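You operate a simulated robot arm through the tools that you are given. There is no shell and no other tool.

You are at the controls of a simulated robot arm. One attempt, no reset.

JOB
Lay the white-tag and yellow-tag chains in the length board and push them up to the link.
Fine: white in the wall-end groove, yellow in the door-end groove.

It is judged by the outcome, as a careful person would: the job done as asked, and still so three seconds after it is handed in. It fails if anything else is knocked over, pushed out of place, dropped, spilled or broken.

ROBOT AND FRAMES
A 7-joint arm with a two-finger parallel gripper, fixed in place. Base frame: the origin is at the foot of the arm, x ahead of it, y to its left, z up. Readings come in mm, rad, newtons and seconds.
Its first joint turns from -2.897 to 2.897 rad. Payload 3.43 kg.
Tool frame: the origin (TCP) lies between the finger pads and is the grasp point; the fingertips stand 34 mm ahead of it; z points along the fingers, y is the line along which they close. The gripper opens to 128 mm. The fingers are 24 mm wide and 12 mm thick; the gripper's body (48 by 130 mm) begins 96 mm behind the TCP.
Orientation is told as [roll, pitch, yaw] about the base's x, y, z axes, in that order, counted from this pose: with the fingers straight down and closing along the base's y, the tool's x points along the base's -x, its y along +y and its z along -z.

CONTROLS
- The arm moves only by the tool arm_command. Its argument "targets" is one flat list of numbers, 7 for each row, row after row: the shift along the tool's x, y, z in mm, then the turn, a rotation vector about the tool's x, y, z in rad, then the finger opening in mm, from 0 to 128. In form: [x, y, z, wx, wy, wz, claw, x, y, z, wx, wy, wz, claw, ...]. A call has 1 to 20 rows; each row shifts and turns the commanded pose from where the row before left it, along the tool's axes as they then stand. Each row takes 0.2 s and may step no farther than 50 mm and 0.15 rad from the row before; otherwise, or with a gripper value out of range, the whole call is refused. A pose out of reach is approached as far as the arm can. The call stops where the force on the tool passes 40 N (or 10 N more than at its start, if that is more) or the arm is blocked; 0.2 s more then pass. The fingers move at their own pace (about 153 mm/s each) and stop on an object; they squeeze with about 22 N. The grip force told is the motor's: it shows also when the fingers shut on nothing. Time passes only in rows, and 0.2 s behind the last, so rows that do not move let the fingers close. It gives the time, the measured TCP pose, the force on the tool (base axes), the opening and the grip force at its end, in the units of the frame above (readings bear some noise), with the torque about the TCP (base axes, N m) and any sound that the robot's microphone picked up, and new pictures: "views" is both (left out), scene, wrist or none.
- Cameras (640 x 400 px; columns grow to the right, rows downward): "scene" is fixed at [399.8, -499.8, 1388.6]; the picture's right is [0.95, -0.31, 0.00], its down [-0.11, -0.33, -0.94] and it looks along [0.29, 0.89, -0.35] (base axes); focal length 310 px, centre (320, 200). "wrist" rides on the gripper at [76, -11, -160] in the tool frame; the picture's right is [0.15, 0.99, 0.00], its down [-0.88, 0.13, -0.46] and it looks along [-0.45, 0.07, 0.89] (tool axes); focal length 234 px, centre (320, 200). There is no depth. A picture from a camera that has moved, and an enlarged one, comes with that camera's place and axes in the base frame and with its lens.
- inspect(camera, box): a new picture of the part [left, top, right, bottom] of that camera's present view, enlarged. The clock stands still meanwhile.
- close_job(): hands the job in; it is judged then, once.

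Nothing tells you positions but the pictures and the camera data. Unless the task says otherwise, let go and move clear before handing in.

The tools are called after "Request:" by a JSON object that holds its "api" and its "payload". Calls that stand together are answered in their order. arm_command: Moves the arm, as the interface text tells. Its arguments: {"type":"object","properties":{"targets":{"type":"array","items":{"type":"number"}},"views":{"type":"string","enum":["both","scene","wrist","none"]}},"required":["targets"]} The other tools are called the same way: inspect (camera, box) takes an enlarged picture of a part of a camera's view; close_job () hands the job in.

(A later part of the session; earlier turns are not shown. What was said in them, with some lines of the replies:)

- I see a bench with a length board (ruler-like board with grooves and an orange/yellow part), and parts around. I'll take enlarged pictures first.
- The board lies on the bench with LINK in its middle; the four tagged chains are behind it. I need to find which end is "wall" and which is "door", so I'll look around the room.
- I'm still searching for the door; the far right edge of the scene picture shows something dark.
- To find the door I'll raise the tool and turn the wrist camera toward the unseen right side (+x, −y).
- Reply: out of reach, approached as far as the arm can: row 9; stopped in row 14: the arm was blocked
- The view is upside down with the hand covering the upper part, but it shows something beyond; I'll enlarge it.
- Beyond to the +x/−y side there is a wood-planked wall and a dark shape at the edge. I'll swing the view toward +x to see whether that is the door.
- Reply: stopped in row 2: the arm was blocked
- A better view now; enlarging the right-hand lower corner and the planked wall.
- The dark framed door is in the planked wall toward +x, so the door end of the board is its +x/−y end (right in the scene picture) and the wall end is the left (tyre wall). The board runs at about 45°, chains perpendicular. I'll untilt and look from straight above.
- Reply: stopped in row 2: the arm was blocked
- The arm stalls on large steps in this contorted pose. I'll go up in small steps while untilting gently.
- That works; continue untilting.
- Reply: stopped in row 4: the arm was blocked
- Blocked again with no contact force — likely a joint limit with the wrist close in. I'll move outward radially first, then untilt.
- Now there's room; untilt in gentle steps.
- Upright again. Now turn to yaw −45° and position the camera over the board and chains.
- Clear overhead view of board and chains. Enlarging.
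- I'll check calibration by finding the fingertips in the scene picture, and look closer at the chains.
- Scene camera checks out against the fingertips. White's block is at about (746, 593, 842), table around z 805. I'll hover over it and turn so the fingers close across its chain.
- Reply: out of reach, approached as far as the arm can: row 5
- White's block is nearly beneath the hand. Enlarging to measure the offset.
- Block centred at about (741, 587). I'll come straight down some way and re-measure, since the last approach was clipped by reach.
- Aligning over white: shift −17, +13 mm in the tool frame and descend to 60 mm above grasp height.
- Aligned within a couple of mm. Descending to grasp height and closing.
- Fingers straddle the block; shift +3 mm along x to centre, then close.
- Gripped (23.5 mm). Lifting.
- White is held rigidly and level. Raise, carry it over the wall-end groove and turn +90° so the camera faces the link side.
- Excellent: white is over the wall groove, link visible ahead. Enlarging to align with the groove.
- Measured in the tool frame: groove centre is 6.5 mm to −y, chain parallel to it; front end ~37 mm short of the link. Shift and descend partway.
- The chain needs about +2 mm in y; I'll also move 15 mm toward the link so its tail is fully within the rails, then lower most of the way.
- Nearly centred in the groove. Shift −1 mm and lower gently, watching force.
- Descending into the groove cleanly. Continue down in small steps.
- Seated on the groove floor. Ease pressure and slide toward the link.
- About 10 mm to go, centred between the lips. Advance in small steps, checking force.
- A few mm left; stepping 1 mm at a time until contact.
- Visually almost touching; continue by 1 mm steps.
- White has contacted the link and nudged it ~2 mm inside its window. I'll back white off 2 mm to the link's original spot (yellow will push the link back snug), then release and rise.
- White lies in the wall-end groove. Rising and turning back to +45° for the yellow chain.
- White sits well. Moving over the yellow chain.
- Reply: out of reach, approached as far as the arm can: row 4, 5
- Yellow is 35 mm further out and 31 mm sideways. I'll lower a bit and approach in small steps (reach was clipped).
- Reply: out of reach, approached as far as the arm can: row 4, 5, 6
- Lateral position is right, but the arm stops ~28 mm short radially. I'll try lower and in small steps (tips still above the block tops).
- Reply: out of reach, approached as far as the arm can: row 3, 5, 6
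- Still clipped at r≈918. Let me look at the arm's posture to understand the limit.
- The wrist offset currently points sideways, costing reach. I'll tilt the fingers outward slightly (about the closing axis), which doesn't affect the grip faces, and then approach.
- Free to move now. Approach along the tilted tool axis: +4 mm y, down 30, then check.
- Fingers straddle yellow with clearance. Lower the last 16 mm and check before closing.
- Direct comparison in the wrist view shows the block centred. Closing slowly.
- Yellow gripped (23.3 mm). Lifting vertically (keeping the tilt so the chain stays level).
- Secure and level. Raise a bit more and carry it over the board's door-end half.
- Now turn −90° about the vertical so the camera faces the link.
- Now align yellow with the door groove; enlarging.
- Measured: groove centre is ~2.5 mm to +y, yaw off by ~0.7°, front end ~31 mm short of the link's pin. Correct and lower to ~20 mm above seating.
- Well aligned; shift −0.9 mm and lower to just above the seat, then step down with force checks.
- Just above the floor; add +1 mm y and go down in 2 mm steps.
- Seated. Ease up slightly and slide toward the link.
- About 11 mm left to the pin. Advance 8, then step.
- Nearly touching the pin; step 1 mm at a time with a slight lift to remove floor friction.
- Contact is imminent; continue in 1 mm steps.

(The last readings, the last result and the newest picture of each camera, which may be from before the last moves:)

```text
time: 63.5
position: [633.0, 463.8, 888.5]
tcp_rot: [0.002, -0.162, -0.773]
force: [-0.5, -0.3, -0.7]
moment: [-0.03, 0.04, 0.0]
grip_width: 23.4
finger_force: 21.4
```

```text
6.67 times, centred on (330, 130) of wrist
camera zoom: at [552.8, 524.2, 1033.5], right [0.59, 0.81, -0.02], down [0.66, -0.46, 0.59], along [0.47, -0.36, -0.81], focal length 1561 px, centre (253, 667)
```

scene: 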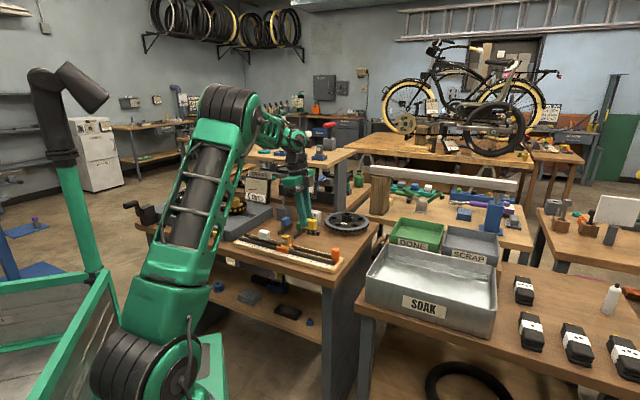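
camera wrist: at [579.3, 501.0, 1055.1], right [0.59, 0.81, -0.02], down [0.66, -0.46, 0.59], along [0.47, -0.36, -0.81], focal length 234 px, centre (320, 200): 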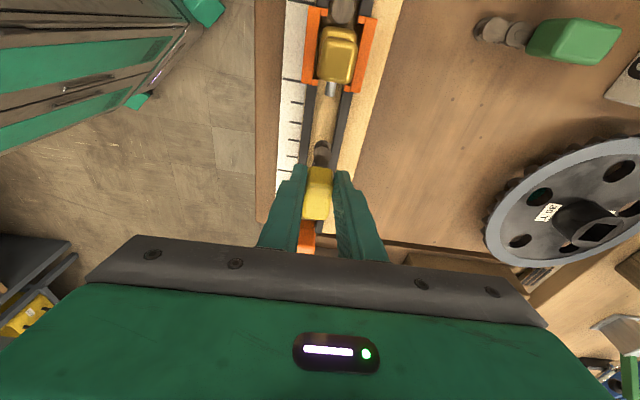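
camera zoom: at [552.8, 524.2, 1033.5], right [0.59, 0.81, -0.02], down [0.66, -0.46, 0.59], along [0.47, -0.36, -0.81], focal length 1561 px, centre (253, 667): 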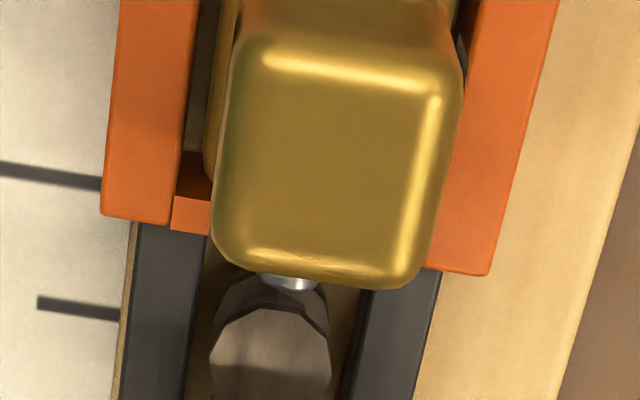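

Yellow's end is now right at the pin. Push the last ~2 mm so the link closes against white, checking each time.

Request:
{"api": "arm_command", "payload": {"targets": [1, 0, -0.16, 0, 0, 0, 10, 0, 0, 0, 0, 0, 0, 10], "views": "none"}}

Request:
{"api": "arm_command", "payload": {"targets": [1, 0, -0.16, 0, 0, 0, 10, 0, 0, 0, 0, 0, 0, 10], "views": "none"}}

Request:
{"api": "inspect", "payload": {"camera": "scene", "box": [270, 225, 318, 255]}}

Request:
{"api": "inspect", "payload": {"camera": "wrist", "box": [290, 50, 370, 110]}}

Request:
{"api": "inspect", "payload": {"camera": "wrist", "box": [290, 100, 370, 160]}}

```text
time: 64.0
position: [632.2, 464.4, 888.1]
tcp_rot: [-0.001, -0.162, -0.773]
force: [-0.9, 0.1, -1.2]
moment: [-0.03, 0.01, 0.02]
grip_width: 23.1
finger_force: 22.1
```

```text
time: 64.7
position: [631.1, 464.6, 887.8]
tcp_rot: [0.001, -0.161, -0.772]
force: [0.4, 0.3, -1.3]
moment: [0.02, -0.01, 0.02]
grip_width: 23.4
finger_force: 22.0
```

```text
13.33 times, centred on (294, 240) of scene
camera zoom: at [399.8, -499.8, 1388.6], right [0.95, -0.31, 0.0], down [-0.11, -0.33, -0.94], along [0.29, 0.89, -0.35], focal length 4136 px, centre (667, -333)
```

zoom: 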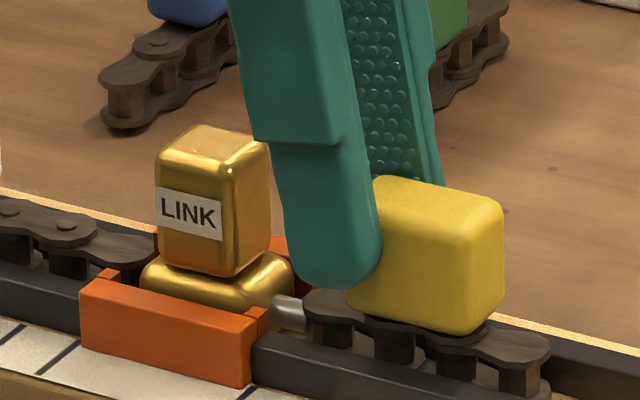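

```text
6.67 times, centred on (330, 80) of wrist
camera zoom: at [551.1, 525.7, 1033.3], right [0.59, 0.81, -0.02], down [0.66, -0.46, 0.59], along [0.47, -0.36, -0.81], focal length 1561 px, centre (253, 1000)
```

zoom: 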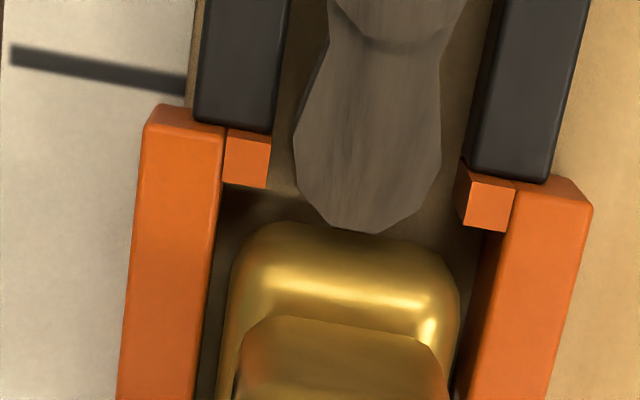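

```text
6.67 times, centred on (330, 130) of wrist
camera zoom: at [551.1, 525.7, 1033.3], right [0.59, 0.81, -0.02], down [0.66, -0.46, 0.59], along [0.47, -0.36, -0.81], focal length 1561 px, centre (253, 667)
```

zoom: 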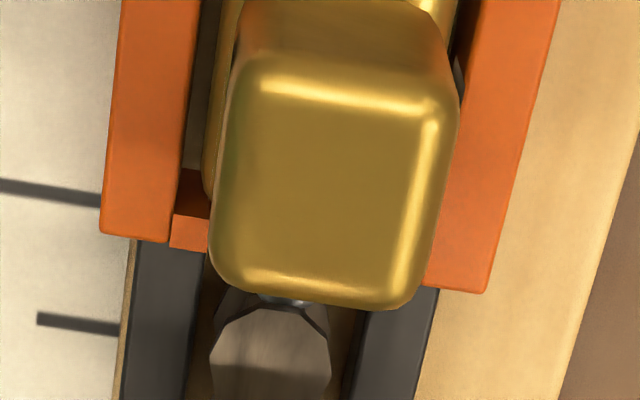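

The pin is entering between yellow's end plates; keep stepping until it seats against the link.

Request:
{"api": "arm_command", "payload": {"targets": [1, 0, -0.16, 0, 0, 0, 10, 1, 0, -0.16, 0, 0, 0, 10, 0, 0, 0, 0, 0, 0, 10], "views": "none"}}

Request:
{"api": "inspect", "payload": {"camera": "scene", "box": [270, 225, 318, 255]}}

Request:
{"api": "arm_command", "payload": {"targets": [1, 0, -0.16, 0, 0, 0, 10, 1, 0, -0.16, 0, 0, 0, 10, 0, 0, 0, 0, 0, 0, 10], "views": "none"}}

Request:
{"api": "inspect", "payload": {"camera": "scene", "box": [270, 225, 318, 255]}}

Request:
{"api": "inspect", "payload": {"camera": "wrist", "box": [290, 50, 370, 110]}}

```text
time: 65.5
position: [630.5, 467.4, 887.1]
tcp_rot: [0.001, -0.162, -0.773]
force: [-0.6, 0.0, -0.5]
moment: [-0.01, -0.01, 0.01]
grip_width: 23.4
finger_force: 22.4
```

```text
13.33 times, centred on (294, 240) of scene
camera zoom: at [399.8, -499.8, 1388.6], right [0.95, -0.31, 0.0], down [-0.11, -0.33, -0.94], along [0.29, 0.89, -0.35], focal length 4136 px, centre (667, -333)
```

zoom: 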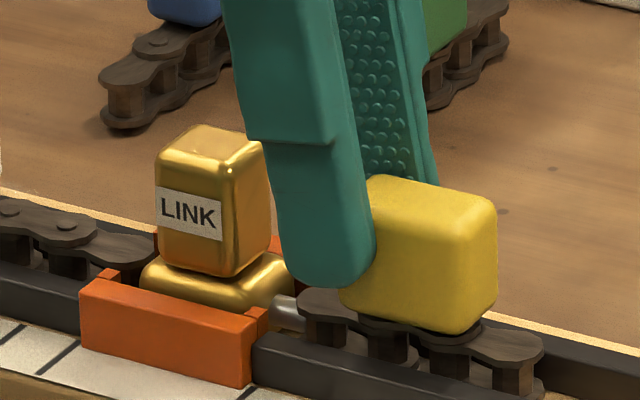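

```text
time: 66.2
position: [628.8, 467.7, 888.0]
tcp_rot: [0.0, -0.163, -0.772]
force: [0.1, 0.0, -0.3]
moment: [0.03, -0.01, 0.0]
grip_width: 23.4
finger_force: 21.7
```

```text
13.33 times, centred on (294, 240) of scene
camera zoom: at [399.8, -499.8, 1388.6], right [0.95, -0.31, 0.0], down [-0.11, -0.33, -0.94], along [0.29, 0.89, -0.35], focal length 4136 px, centre (667, -333)
```

zoom: 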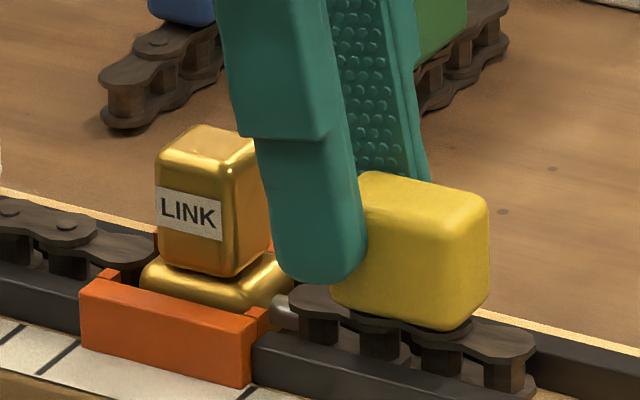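

```text
6.67 times, centred on (330, 80) of wrist
camera zoom: at [548.0, 529.5, 1033.2], right [0.59, 0.81, -0.02], down [0.66, -0.46, 0.59], along [0.47, -0.36, -0.81], focal length 1561 px, centre (253, 1000)
```

zoom: 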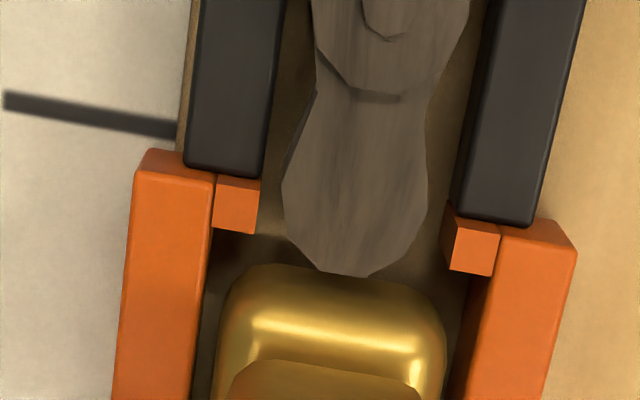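

Link unmoved, pin sliding in; continue.

Request:
{"api": "arm_command", "payload": {"targets": [1, 0, -0.16, 0, 0, 0, 10, 1, 0, -0.16, 0, 0, 0, 10, 0, 0, 0, 0, 0, 0, 10], "views": "none"}}

Request:
{"api": "inspect", "payload": {"camera": "scene", "box": [270, 225, 318, 255]}}

Request:
{"api": "arm_command", "payload": {"targets": [1, 0, -0.16, 0, 0, 0, 10, 0, 0, 0, 0, 0, 0, 10], "views": "none"}}

Request:
{"api": "inspect", "payload": {"camera": "scene", "box": [270, 225, 318, 255]}}

Request:
{"api": "inspect", "payload": {"camera": "wrist", "box": [270, 50, 390, 190]}}

```text
time: 67.0
position: [627.8, 469.7, 887.9]
tcp_rot: [0.0, -0.164, -0.773]
force: [0.7, -0.3, -0.5]
moment: [0.01, -0.02, -0.02]
grip_width: 23.4
finger_force: 22.4
```

```text
13.33 times, centred on (294, 240) of scene
camera zoom: at [399.8, -499.8, 1388.6], right [0.95, -0.31, 0.0], down [-0.11, -0.33, -0.94], along [0.29, 0.89, -0.35], focal length 4136 px, centre (667, -333)
```

zoom: 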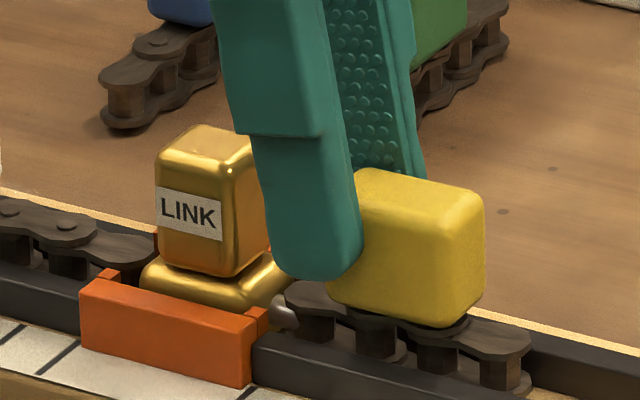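

```text
time: 67.7
position: [627.5, 471.2, 887.0]
tcp_rot: [0.0, -0.163, -0.774]
force: [0.8, -0.5, 0.3]
moment: [0.01, -0.02, -0.01]
grip_width: 23.3
finger_force: 21.9
```

```text
13.33 times, centred on (294, 240) of scene
camera zoom: at [399.8, -499.8, 1388.6], right [0.95, -0.31, 0.0], down [-0.11, -0.33, -0.94], along [0.29, 0.89, -0.35], focal length 4136 px, centre (667, -333)
```

zoom: 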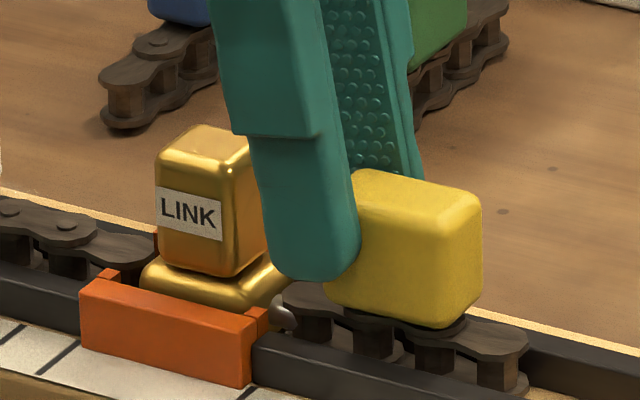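

```text
2.86 times, centred on (330, 120) of wrist
camera zoom: at [546.8, 531.9, 1032.9], right [0.59, 0.81, -0.02], down [0.66, -0.46, 0.59], along [0.47, -0.36, -0.81], focal length 669 px, centre (291, 429)
```

zoom: 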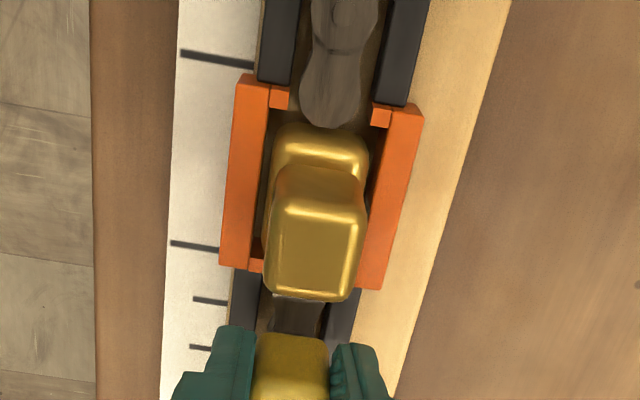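

Keep stepping — no resistance yet.

Request:
{"api": "arm_command", "payload": {"targets": [1, 0, -0.16, 0, 0, 0, 10, 0, 0, 0, 0, 0, 0, 10], "views": "none"}}

Request:
{"api": "arm_command", "payload": {"targets": [1, 0, -0.16, 0, 0, 0, 10, 0, 0, 0, 0, 0, 0, 10], "views": "none"}}

Request:
{"api": "inspect", "payload": {"camera": "scene", "box": [270, 225, 318, 255]}}

Request:
{"api": "inspect", "payload": {"camera": "wrist", "box": [290, 50, 370, 110]}}

```text
time: 68.2
position: [625.2, 471.6, 887.7]
tcp_rot: [-0.001, -0.162, -0.772]
force: [-0.1, 0.1, -1.8]
moment: [0.01, 0.02, 0.0]
grip_width: 23.5
finger_force: 22.1
```

```text
time: 68.8
position: [624.0, 469.7, 887.6]
tcp_rot: [0.0, -0.162, -0.774]
force: [0.5, 0.5, -0.6]
moment: [0.01, 0.03, 0.04]
grip_width: 23.3
finger_force: 22.5
```

```text
13.33 times, centred on (294, 240) of scene
camera zoom: at [399.8, -499.8, 1388.6], right [0.95, -0.31, 0.0], down [-0.11, -0.33, -0.94], along [0.29, 0.89, -0.35], focal length 4136 px, centre (667, -333)
```

zoom: 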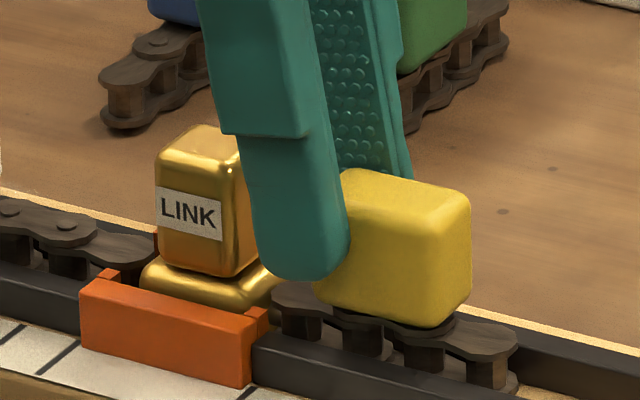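

```text
6.67 times, centred on (330, 80) of wrist
camera zoom: at [543.9, 532.4, 1033.3], right [0.59, 0.81, -0.02], down [0.66, -0.46, 0.59], along [0.47, -0.36, -0.81], focal length 1561 px, centre (253, 1000)
```

zoom: 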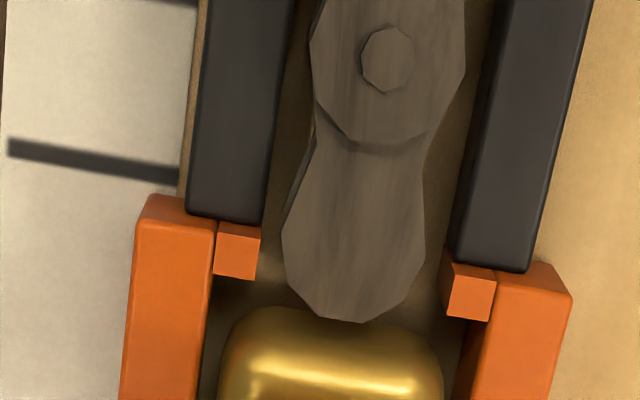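

Continue until the link's body is reached.

Request:
{"api": "arm_command", "payload": {"targets": [1, 0, -0.16, 0, 0, 0, 10, 0, 0, 0, 0, 0, 0, 10], "views": "none"}}

Request:
{"api": "inspect", "payload": {"camera": "scene", "box": [270, 225, 318, 255]}}

Request:
{"api": "arm_command", "payload": {"targets": [1, 0, -0.16, 0, 0, 0, 10, 0, 0, 0, 0, 0, 0, 10], "views": "none"}}

Request:
{"api": "inspect", "payload": {"camera": "scene", "box": [270, 225, 318, 255]}}

```text
time: 69.5
position: [623.9, 471.6, 887.7]
tcp_rot: [0.001, -0.161, -0.773]
force: [0.8, -0.3, -1.1]
moment: [-0.01, 0.0, -0.02]
grip_width: 23.4
finger_force: 22.1
```

```text
13.33 times, centred on (294, 240) of scene
camera zoom: at [399.8, -499.8, 1388.6], right [0.95, -0.31, 0.0], down [-0.11, -0.33, -0.94], along [0.29, 0.89, -0.35], focal length 4136 px, centre (667, -333)
```

zoom: 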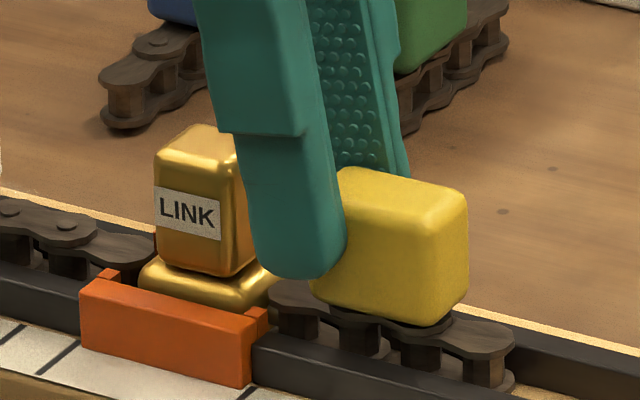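

```text
time: 70.0
position: [623.4, 474.1, 887.3]
tcp_rot: [-0.001, -0.163, -0.774]
force: [-0.3, 0.4, -1.0]
moment: [0.03, -0.01, -0.01]
grip_width: 23.5
finger_force: 22.1
```

```text
13.33 times, centred on (294, 240) of scene
camera zoom: at [399.8, -499.8, 1388.6], right [0.95, -0.31, 0.0], down [-0.11, -0.33, -0.94], along [0.29, 0.89, -0.35], focal length 4136 px, centre (667, -333)
```

zoom: 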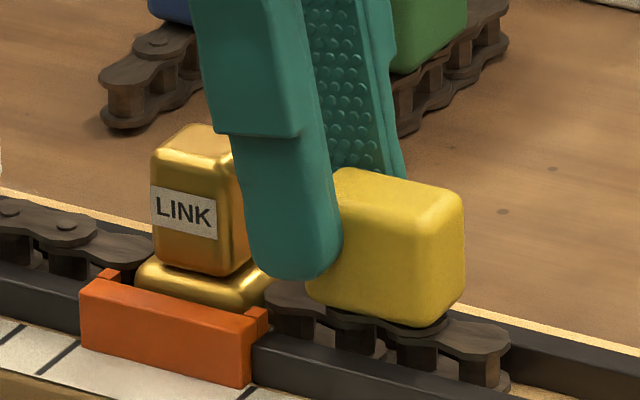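

Now the link moves back with yellow — contact made. One more millimetre to close against white.

Request:
{"api": "arm_command", "payload": {"targets": [0.8, 0, -0.13, 0, 0, 0, 10, 0, 0, 0, 0, 0, 0, 10], "views": "none"}}

Request:
{"api": "inspect", "payload": {"camera": "scene", "box": [262, 222, 310, 252]}}

Request:
{"api": "inspect", "payload": {"camera": "wrist", "box": [290, 50, 370, 110]}}

Request:
{"api": "inspect", "payload": {"camera": "wrist", "box": [250, 0, 390, 190]}}

```text
time: 70.7
position: [623.5, 473.6, 888.3]
tcp_rot: [0.0, -0.162, -0.773]
force: [-0.5, -0.7, -1.4]
moment: [0.01, 0.01, -0.01]
grip_width: 23.5
finger_force: 21.9
```

```text
13.33 times, centred on (286, 237) of scene
camera zoom: at [399.8, -499.8, 1388.6], right [0.95, -0.31, 0.0], down [-0.11, -0.33, -0.94], along [0.29, 0.89, -0.35], focal length 4136 px, centre (773, -293)
```

zoom: 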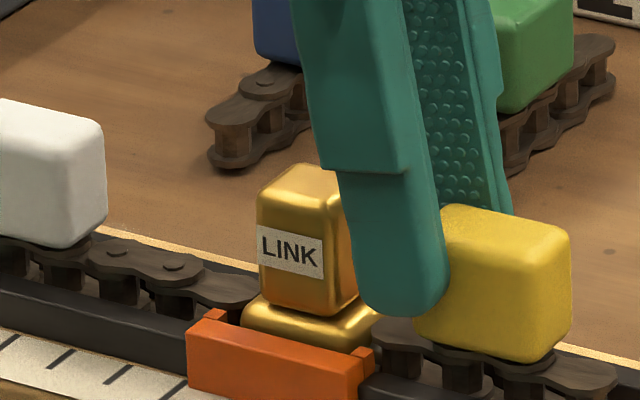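

```text
6.67 times, centred on (330, 80) of wrist
camera zoom: at [542.5, 534.2, 1033.9], right [0.59, 0.81, -0.02], down [0.66, -0.46, 0.59], along [0.47, -0.36, -0.81], focal length 1561 px, centre (253, 1000)
```

zoom: 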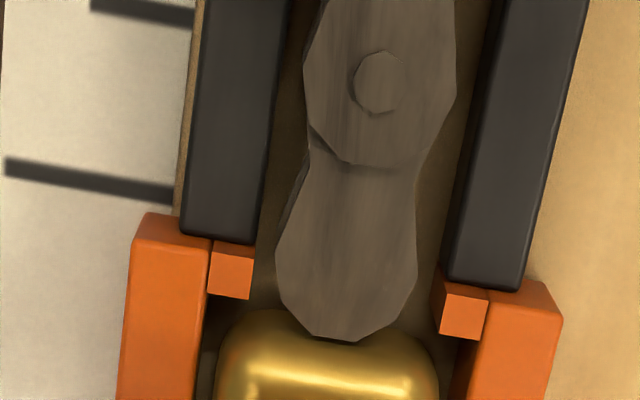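

```text
2.11 times, centred on (320, 95) of wrist
camera zoom: at [542.5, 534.2, 1033.9], right [0.59, 0.81, -0.02], down [0.66, -0.46, 0.59], along [0.47, -0.36, -0.81], focal length 493 px, centre (320, 421)
```

zoom: 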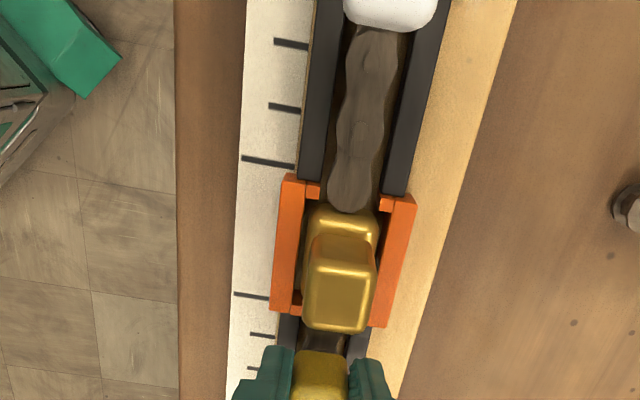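

Link is almost back at its original spot. One more 1 mm push to be snug against white.

Request:
{"api": "arm_command", "payload": {"targets": [1, 0, -0.16, 0, 0, 0, 10, 0, 0, 0, 0, 0, 0, 10], "views": "none"}}

Request:
{"api": "inspect", "payload": {"camera": "scene", "box": [262, 222, 310, 252]}}

Request:
{"api": "inspect", "payload": {"camera": "wrist", "box": [290, 50, 370, 110]}}

```text
time: 71.2
position: [622.6, 474.4, 889.2]
tcp_rot: [0.0, -0.162, -0.773]
force: [0.7, 0.2, -1.2]
moment: [-0.03, -0.01, -0.02]
grip_width: 23.4
finger_force: 22.1
```

```text
13.33 times, centred on (286, 237) of scene
camera zoom: at [399.8, -499.8, 1388.6], right [0.95, -0.31, 0.0], down [-0.11, -0.33, -0.94], along [0.29, 0.89, -0.35], focal length 4136 px, centre (773, -293)
```

zoom: 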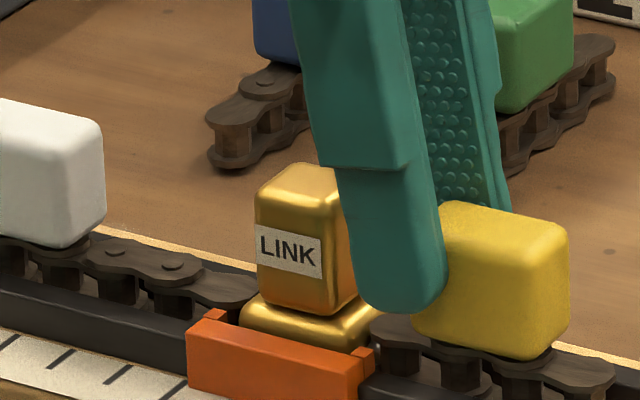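

```text
6.67 times, centred on (330, 80) of wrist
camera zoom: at [542.2, 534.8, 1034.6], right [0.59, 0.81, -0.02], down [0.66, -0.46, 0.59], along [0.47, -0.36, -0.81], focal length 1561 px, centre (253, 1000)
```

zoom: 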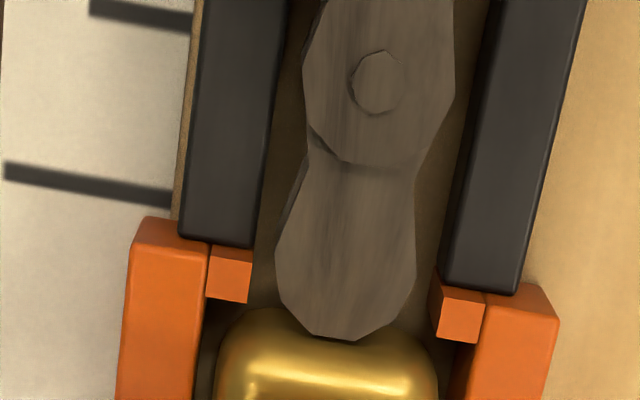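

All three are snug, link at its original place. Lower the small remaining gap, release, and rise.

Request:
{"api": "arm_command", "payload": {"targets": [0.16, 0, 1, 0, 0, 0, 10, 0.1, 0, 0.6, 0, 0, 0, 10, 0, 0, 0, 0, 0, 0, 10], "views": "none"}}

Request:
{"api": "inspect", "payload": {"camera": "scene", "box": [262, 222, 326, 262]}}

```text
time: 72.0
position: [623.3, 472.7, 888.4]
tcp_rot: [0.003, -0.163, -0.773]
force: [1.4, 0.0, 11.4]
moment: [-0.09, -0.17, -0.04]
grip_width: 23.3
finger_force: 22.3
```

```text
10.00 times, centred on (294, 242) of scene
camera zoom: at [399.8, -499.8, 1388.6], right [0.95, -0.31, 0.0], down [-0.11, -0.33, -0.94], along [0.29, 0.89, -0.35], focal length 3102 px, centre (580, -220)
```

zoom: 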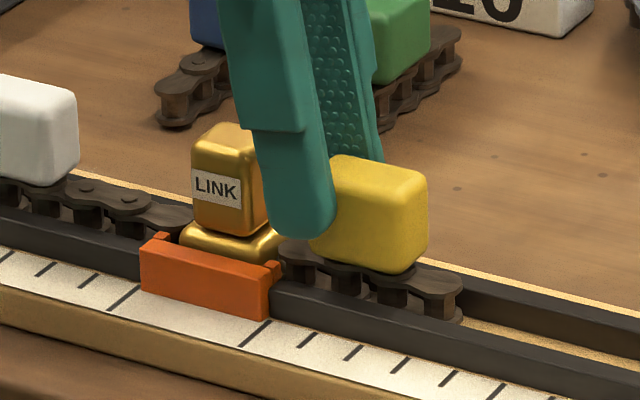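

Resting on the floor. Release.

Request:
{"api": "arm_command", "payload": {"targets": [0, 0, 0, 0, 0, 0, 26, 0, 0, 0, 0, 0, 0, 34, 0, 0, 0, 0, 0, 0, 44, 0, 0, 0, 0, 0, 0, 44], "views": "none"}}

Request:
{"api": "inspect", "payload": {"camera": "scene", "box": [262, 222, 326, 262]}}

Request:
{"api": "inspect", "payload": {"camera": "wrist", "box": [250, 60, 390, 260]}}

```text
time: 73.0
position: [623.0, 473.8, 887.1]
tcp_rot: [-0.001, -0.163, -0.773]
force: [-0.4, -0.5, 0.5]
moment: [0.02, 0.0, -0.04]
grip_width: 44.1
finger_force: 0.1
```

```text
10.00 times, centred on (294, 242) of scene
camera zoom: at [399.8, -499.8, 1388.6], right [0.95, -0.31, 0.0], down [-0.11, -0.33, -0.94], along [0.29, 0.89, -0.35], focal length 3102 px, centre (580, -220)
```

zoom: 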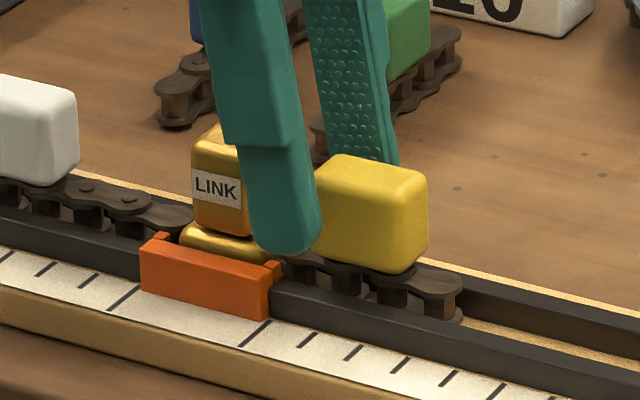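

```text
2.00 times, centred on (320, 160) of wrist
camera zoom: at [542.4, 534.9, 1031.8], right [0.59, 0.81, -0.02], down [0.66, -0.46, 0.59], along [0.47, -0.36, -0.81], focal length 468 px, centre (320, 280)
```

zoom: 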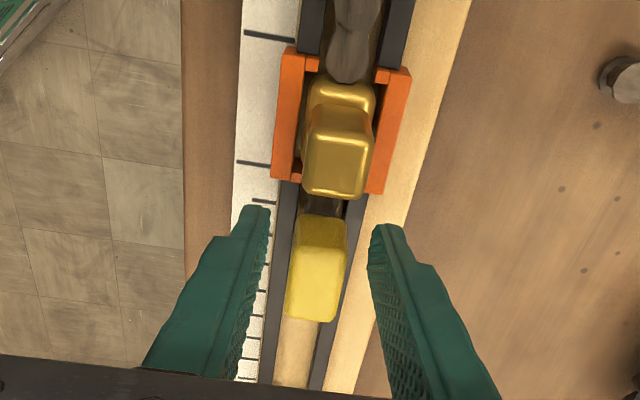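

Yellow rests without shifting. Rising vertically clear.

Request:
{"api": "arm_command", "payload": {"targets": [-1.6, 0, -9.9, 0, 0, 0, 50, -3.2, 0, -19.7, 0, 0, 0, 60, -4.8, 0, -29.6, 0, 0, 0, 60, -6.4, 0, -39.5, 0, 0, 0, 60, -6.4, 0, -39.5, 0, 0, 0, 60, 0, 0, 0, 0, 0.08, 0, 60, 0, 0, 0, 0, 0.08, 0, 60, 0, 0, 0, 0, 0, 0, 60], "views": "both"}}

Request:
{"api": "inspect", "payload": {"camera": "scene", "box": [230, 205, 350, 280]}}

Request:
{"api": "inspect", "payload": {"camera": "scene", "box": [262, 222, 326, 262]}}

Request:
{"api": "inspect", "payload": {"camera": "wrist", "box": [260, 0, 420, 220]}}

```text
time: 74.8
position: [620.1, 474.8, 1027.2]
tcp_rot: [0.0, -0.002, -0.774]
force: [0.4, 0.7, -0.4]
moment: [-0.01, -0.01, 0.0]
grip_width: 60.1
finger_force: 0.0
camera wrist: at [557.8, 519.1, 1187.1], right [0.59, 0.81, 0.0], down [0.72, -0.52, 0.46], along [0.37, -0.27, -0.89], focal length 234 px, centre (320, 200)
```

scene: 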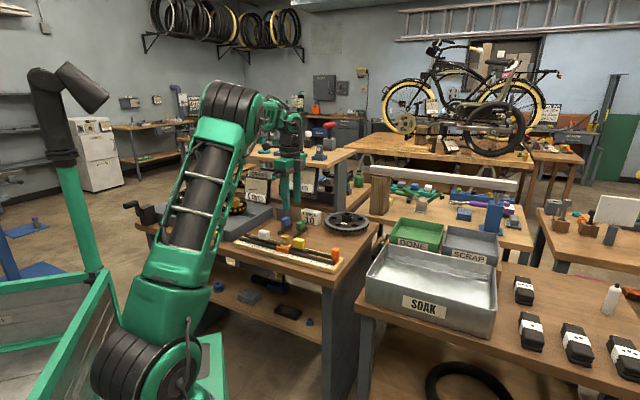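
wrist: 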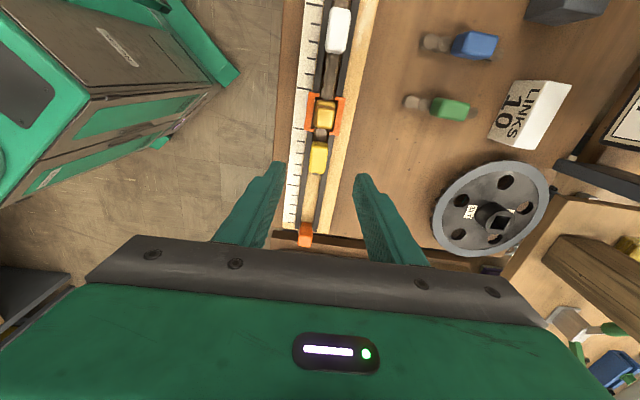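

```text
5.33 times, centred on (290, 242) of scene
camera zoom: at [399.8, -499.8, 1388.6], right [0.95, -0.31, 0.0], down [-0.11, -0.33, -0.94], along [0.29, 0.89, -0.35], focal length 1654 px, centre (480, -27)
```

zoom: 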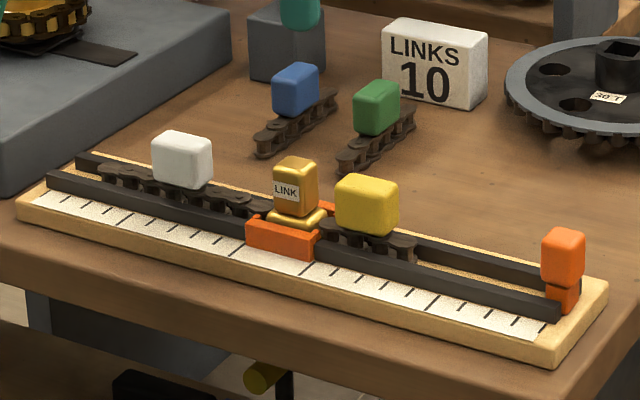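

```text
10.00 times, centred on (294, 242) of scene
camera zoom: at [399.8, -499.8, 1388.6], right [0.95, -0.31, 0.0], down [-0.11, -0.33, -0.94], along [0.29, 0.89, -0.35], focal length 3102 px, centre (580, -220)
```

zoom: 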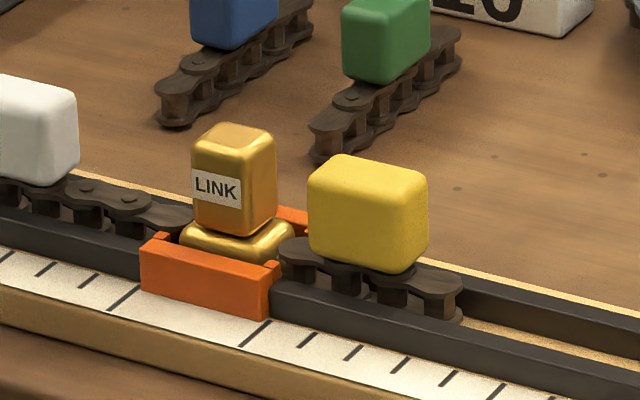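

```text
1.82 times, centred on (340, 110) of wrist
camera zoom: at [557.8, 519.1, 1187.1], right [0.59, 0.81, 0.0], down [0.72, -0.52, 0.46], along [0.37, -0.27, -0.89], focal length 426 px, centre (284, 364)
```

zoom: 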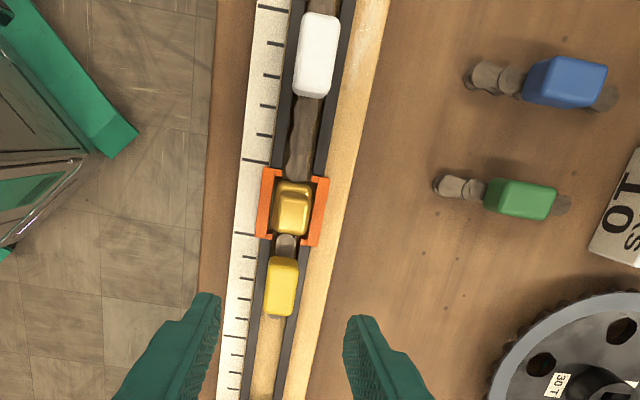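

Both chains lie in their grooves. A closer check of both joints.

Request:
{"api": "inspect", "payload": {"camera": "wrist", "box": [290, 70, 370, 170]}}

Request:
{"api": "inspect", "payload": {"camera": "scene", "box": [270, 230, 310, 255]}}

Request:
{"api": "inspect", "payload": {"camera": "scene", "box": [235, 225, 285, 257]}}

```text
4.00 times, centred on (330, 120) of wrist
camera zoom: at [557.8, 519.1, 1187.1], right [0.59, 0.81, 0.0], down [0.72, -0.52, 0.46], along [0.37, -0.27, -0.89], focal length 937 px, centre (280, 520)
```

zoom: 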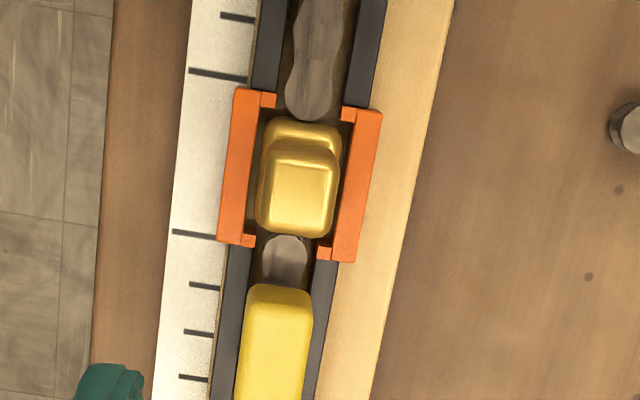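

```text
16.00 times, centred on (290, 242) of scene
camera zoom: at [399.8, -499.8, 1388.6], right [0.95, -0.31, 0.0], down [-0.11, -0.33, -0.94], along [0.29, 0.89, -0.35], focal length 4964 px, centre (800, -480)
```

zoom: 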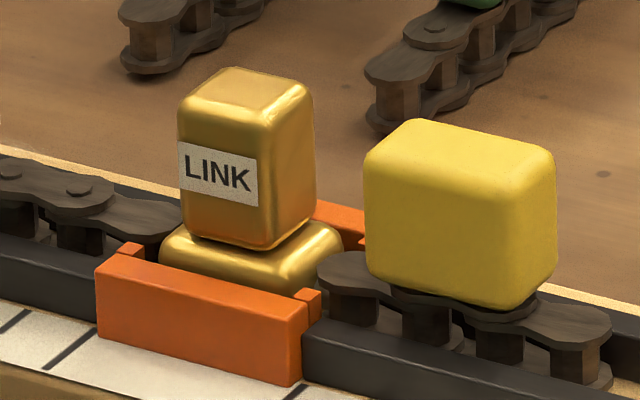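

```text
12.50 times, centred on (260, 241) of scene
camera zoom: at [399.8, -499.8, 1388.6], right [0.95, -0.31, 0.0], down [-0.11, -0.33, -0.94], along [0.29, 0.89, -0.35], focal length 3878 px, centre (1070, -312)
```

zoom: 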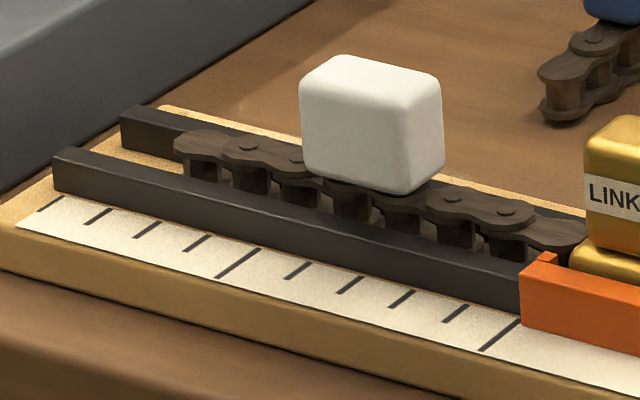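

White lies in the wall-end groove and yellow in the door-end groove, both flat and touching the link. The link, orange stop, blue and green chains are where they started, and the gripper is empty and well clear. Handing in.

Request:
{"api": "close_job", "payload": {}}

```text
The job is handed in.
```

I laid the white-tag chain in the wall-end groove and the yellow-tag chain in the door-end groove, then pushed both up against the link. The job is handed in.

- **Which end is which:** the board has no label I could see for its ends. I took the +x/−y end as the door end, because the one door-like opening I could see is in the planked wall on that side. I took the end toward the tyre racks as the wall end.
- **The link:** white pushed it about 2 mm inside its orange holder. Pushing yellow in from the other side brought it back to where it started, within what the pictures can show.
- **Everything else:** the blue and green chains, the orange stop and the other things on the bench stayed where they were. The gripper is empty and well above the board.
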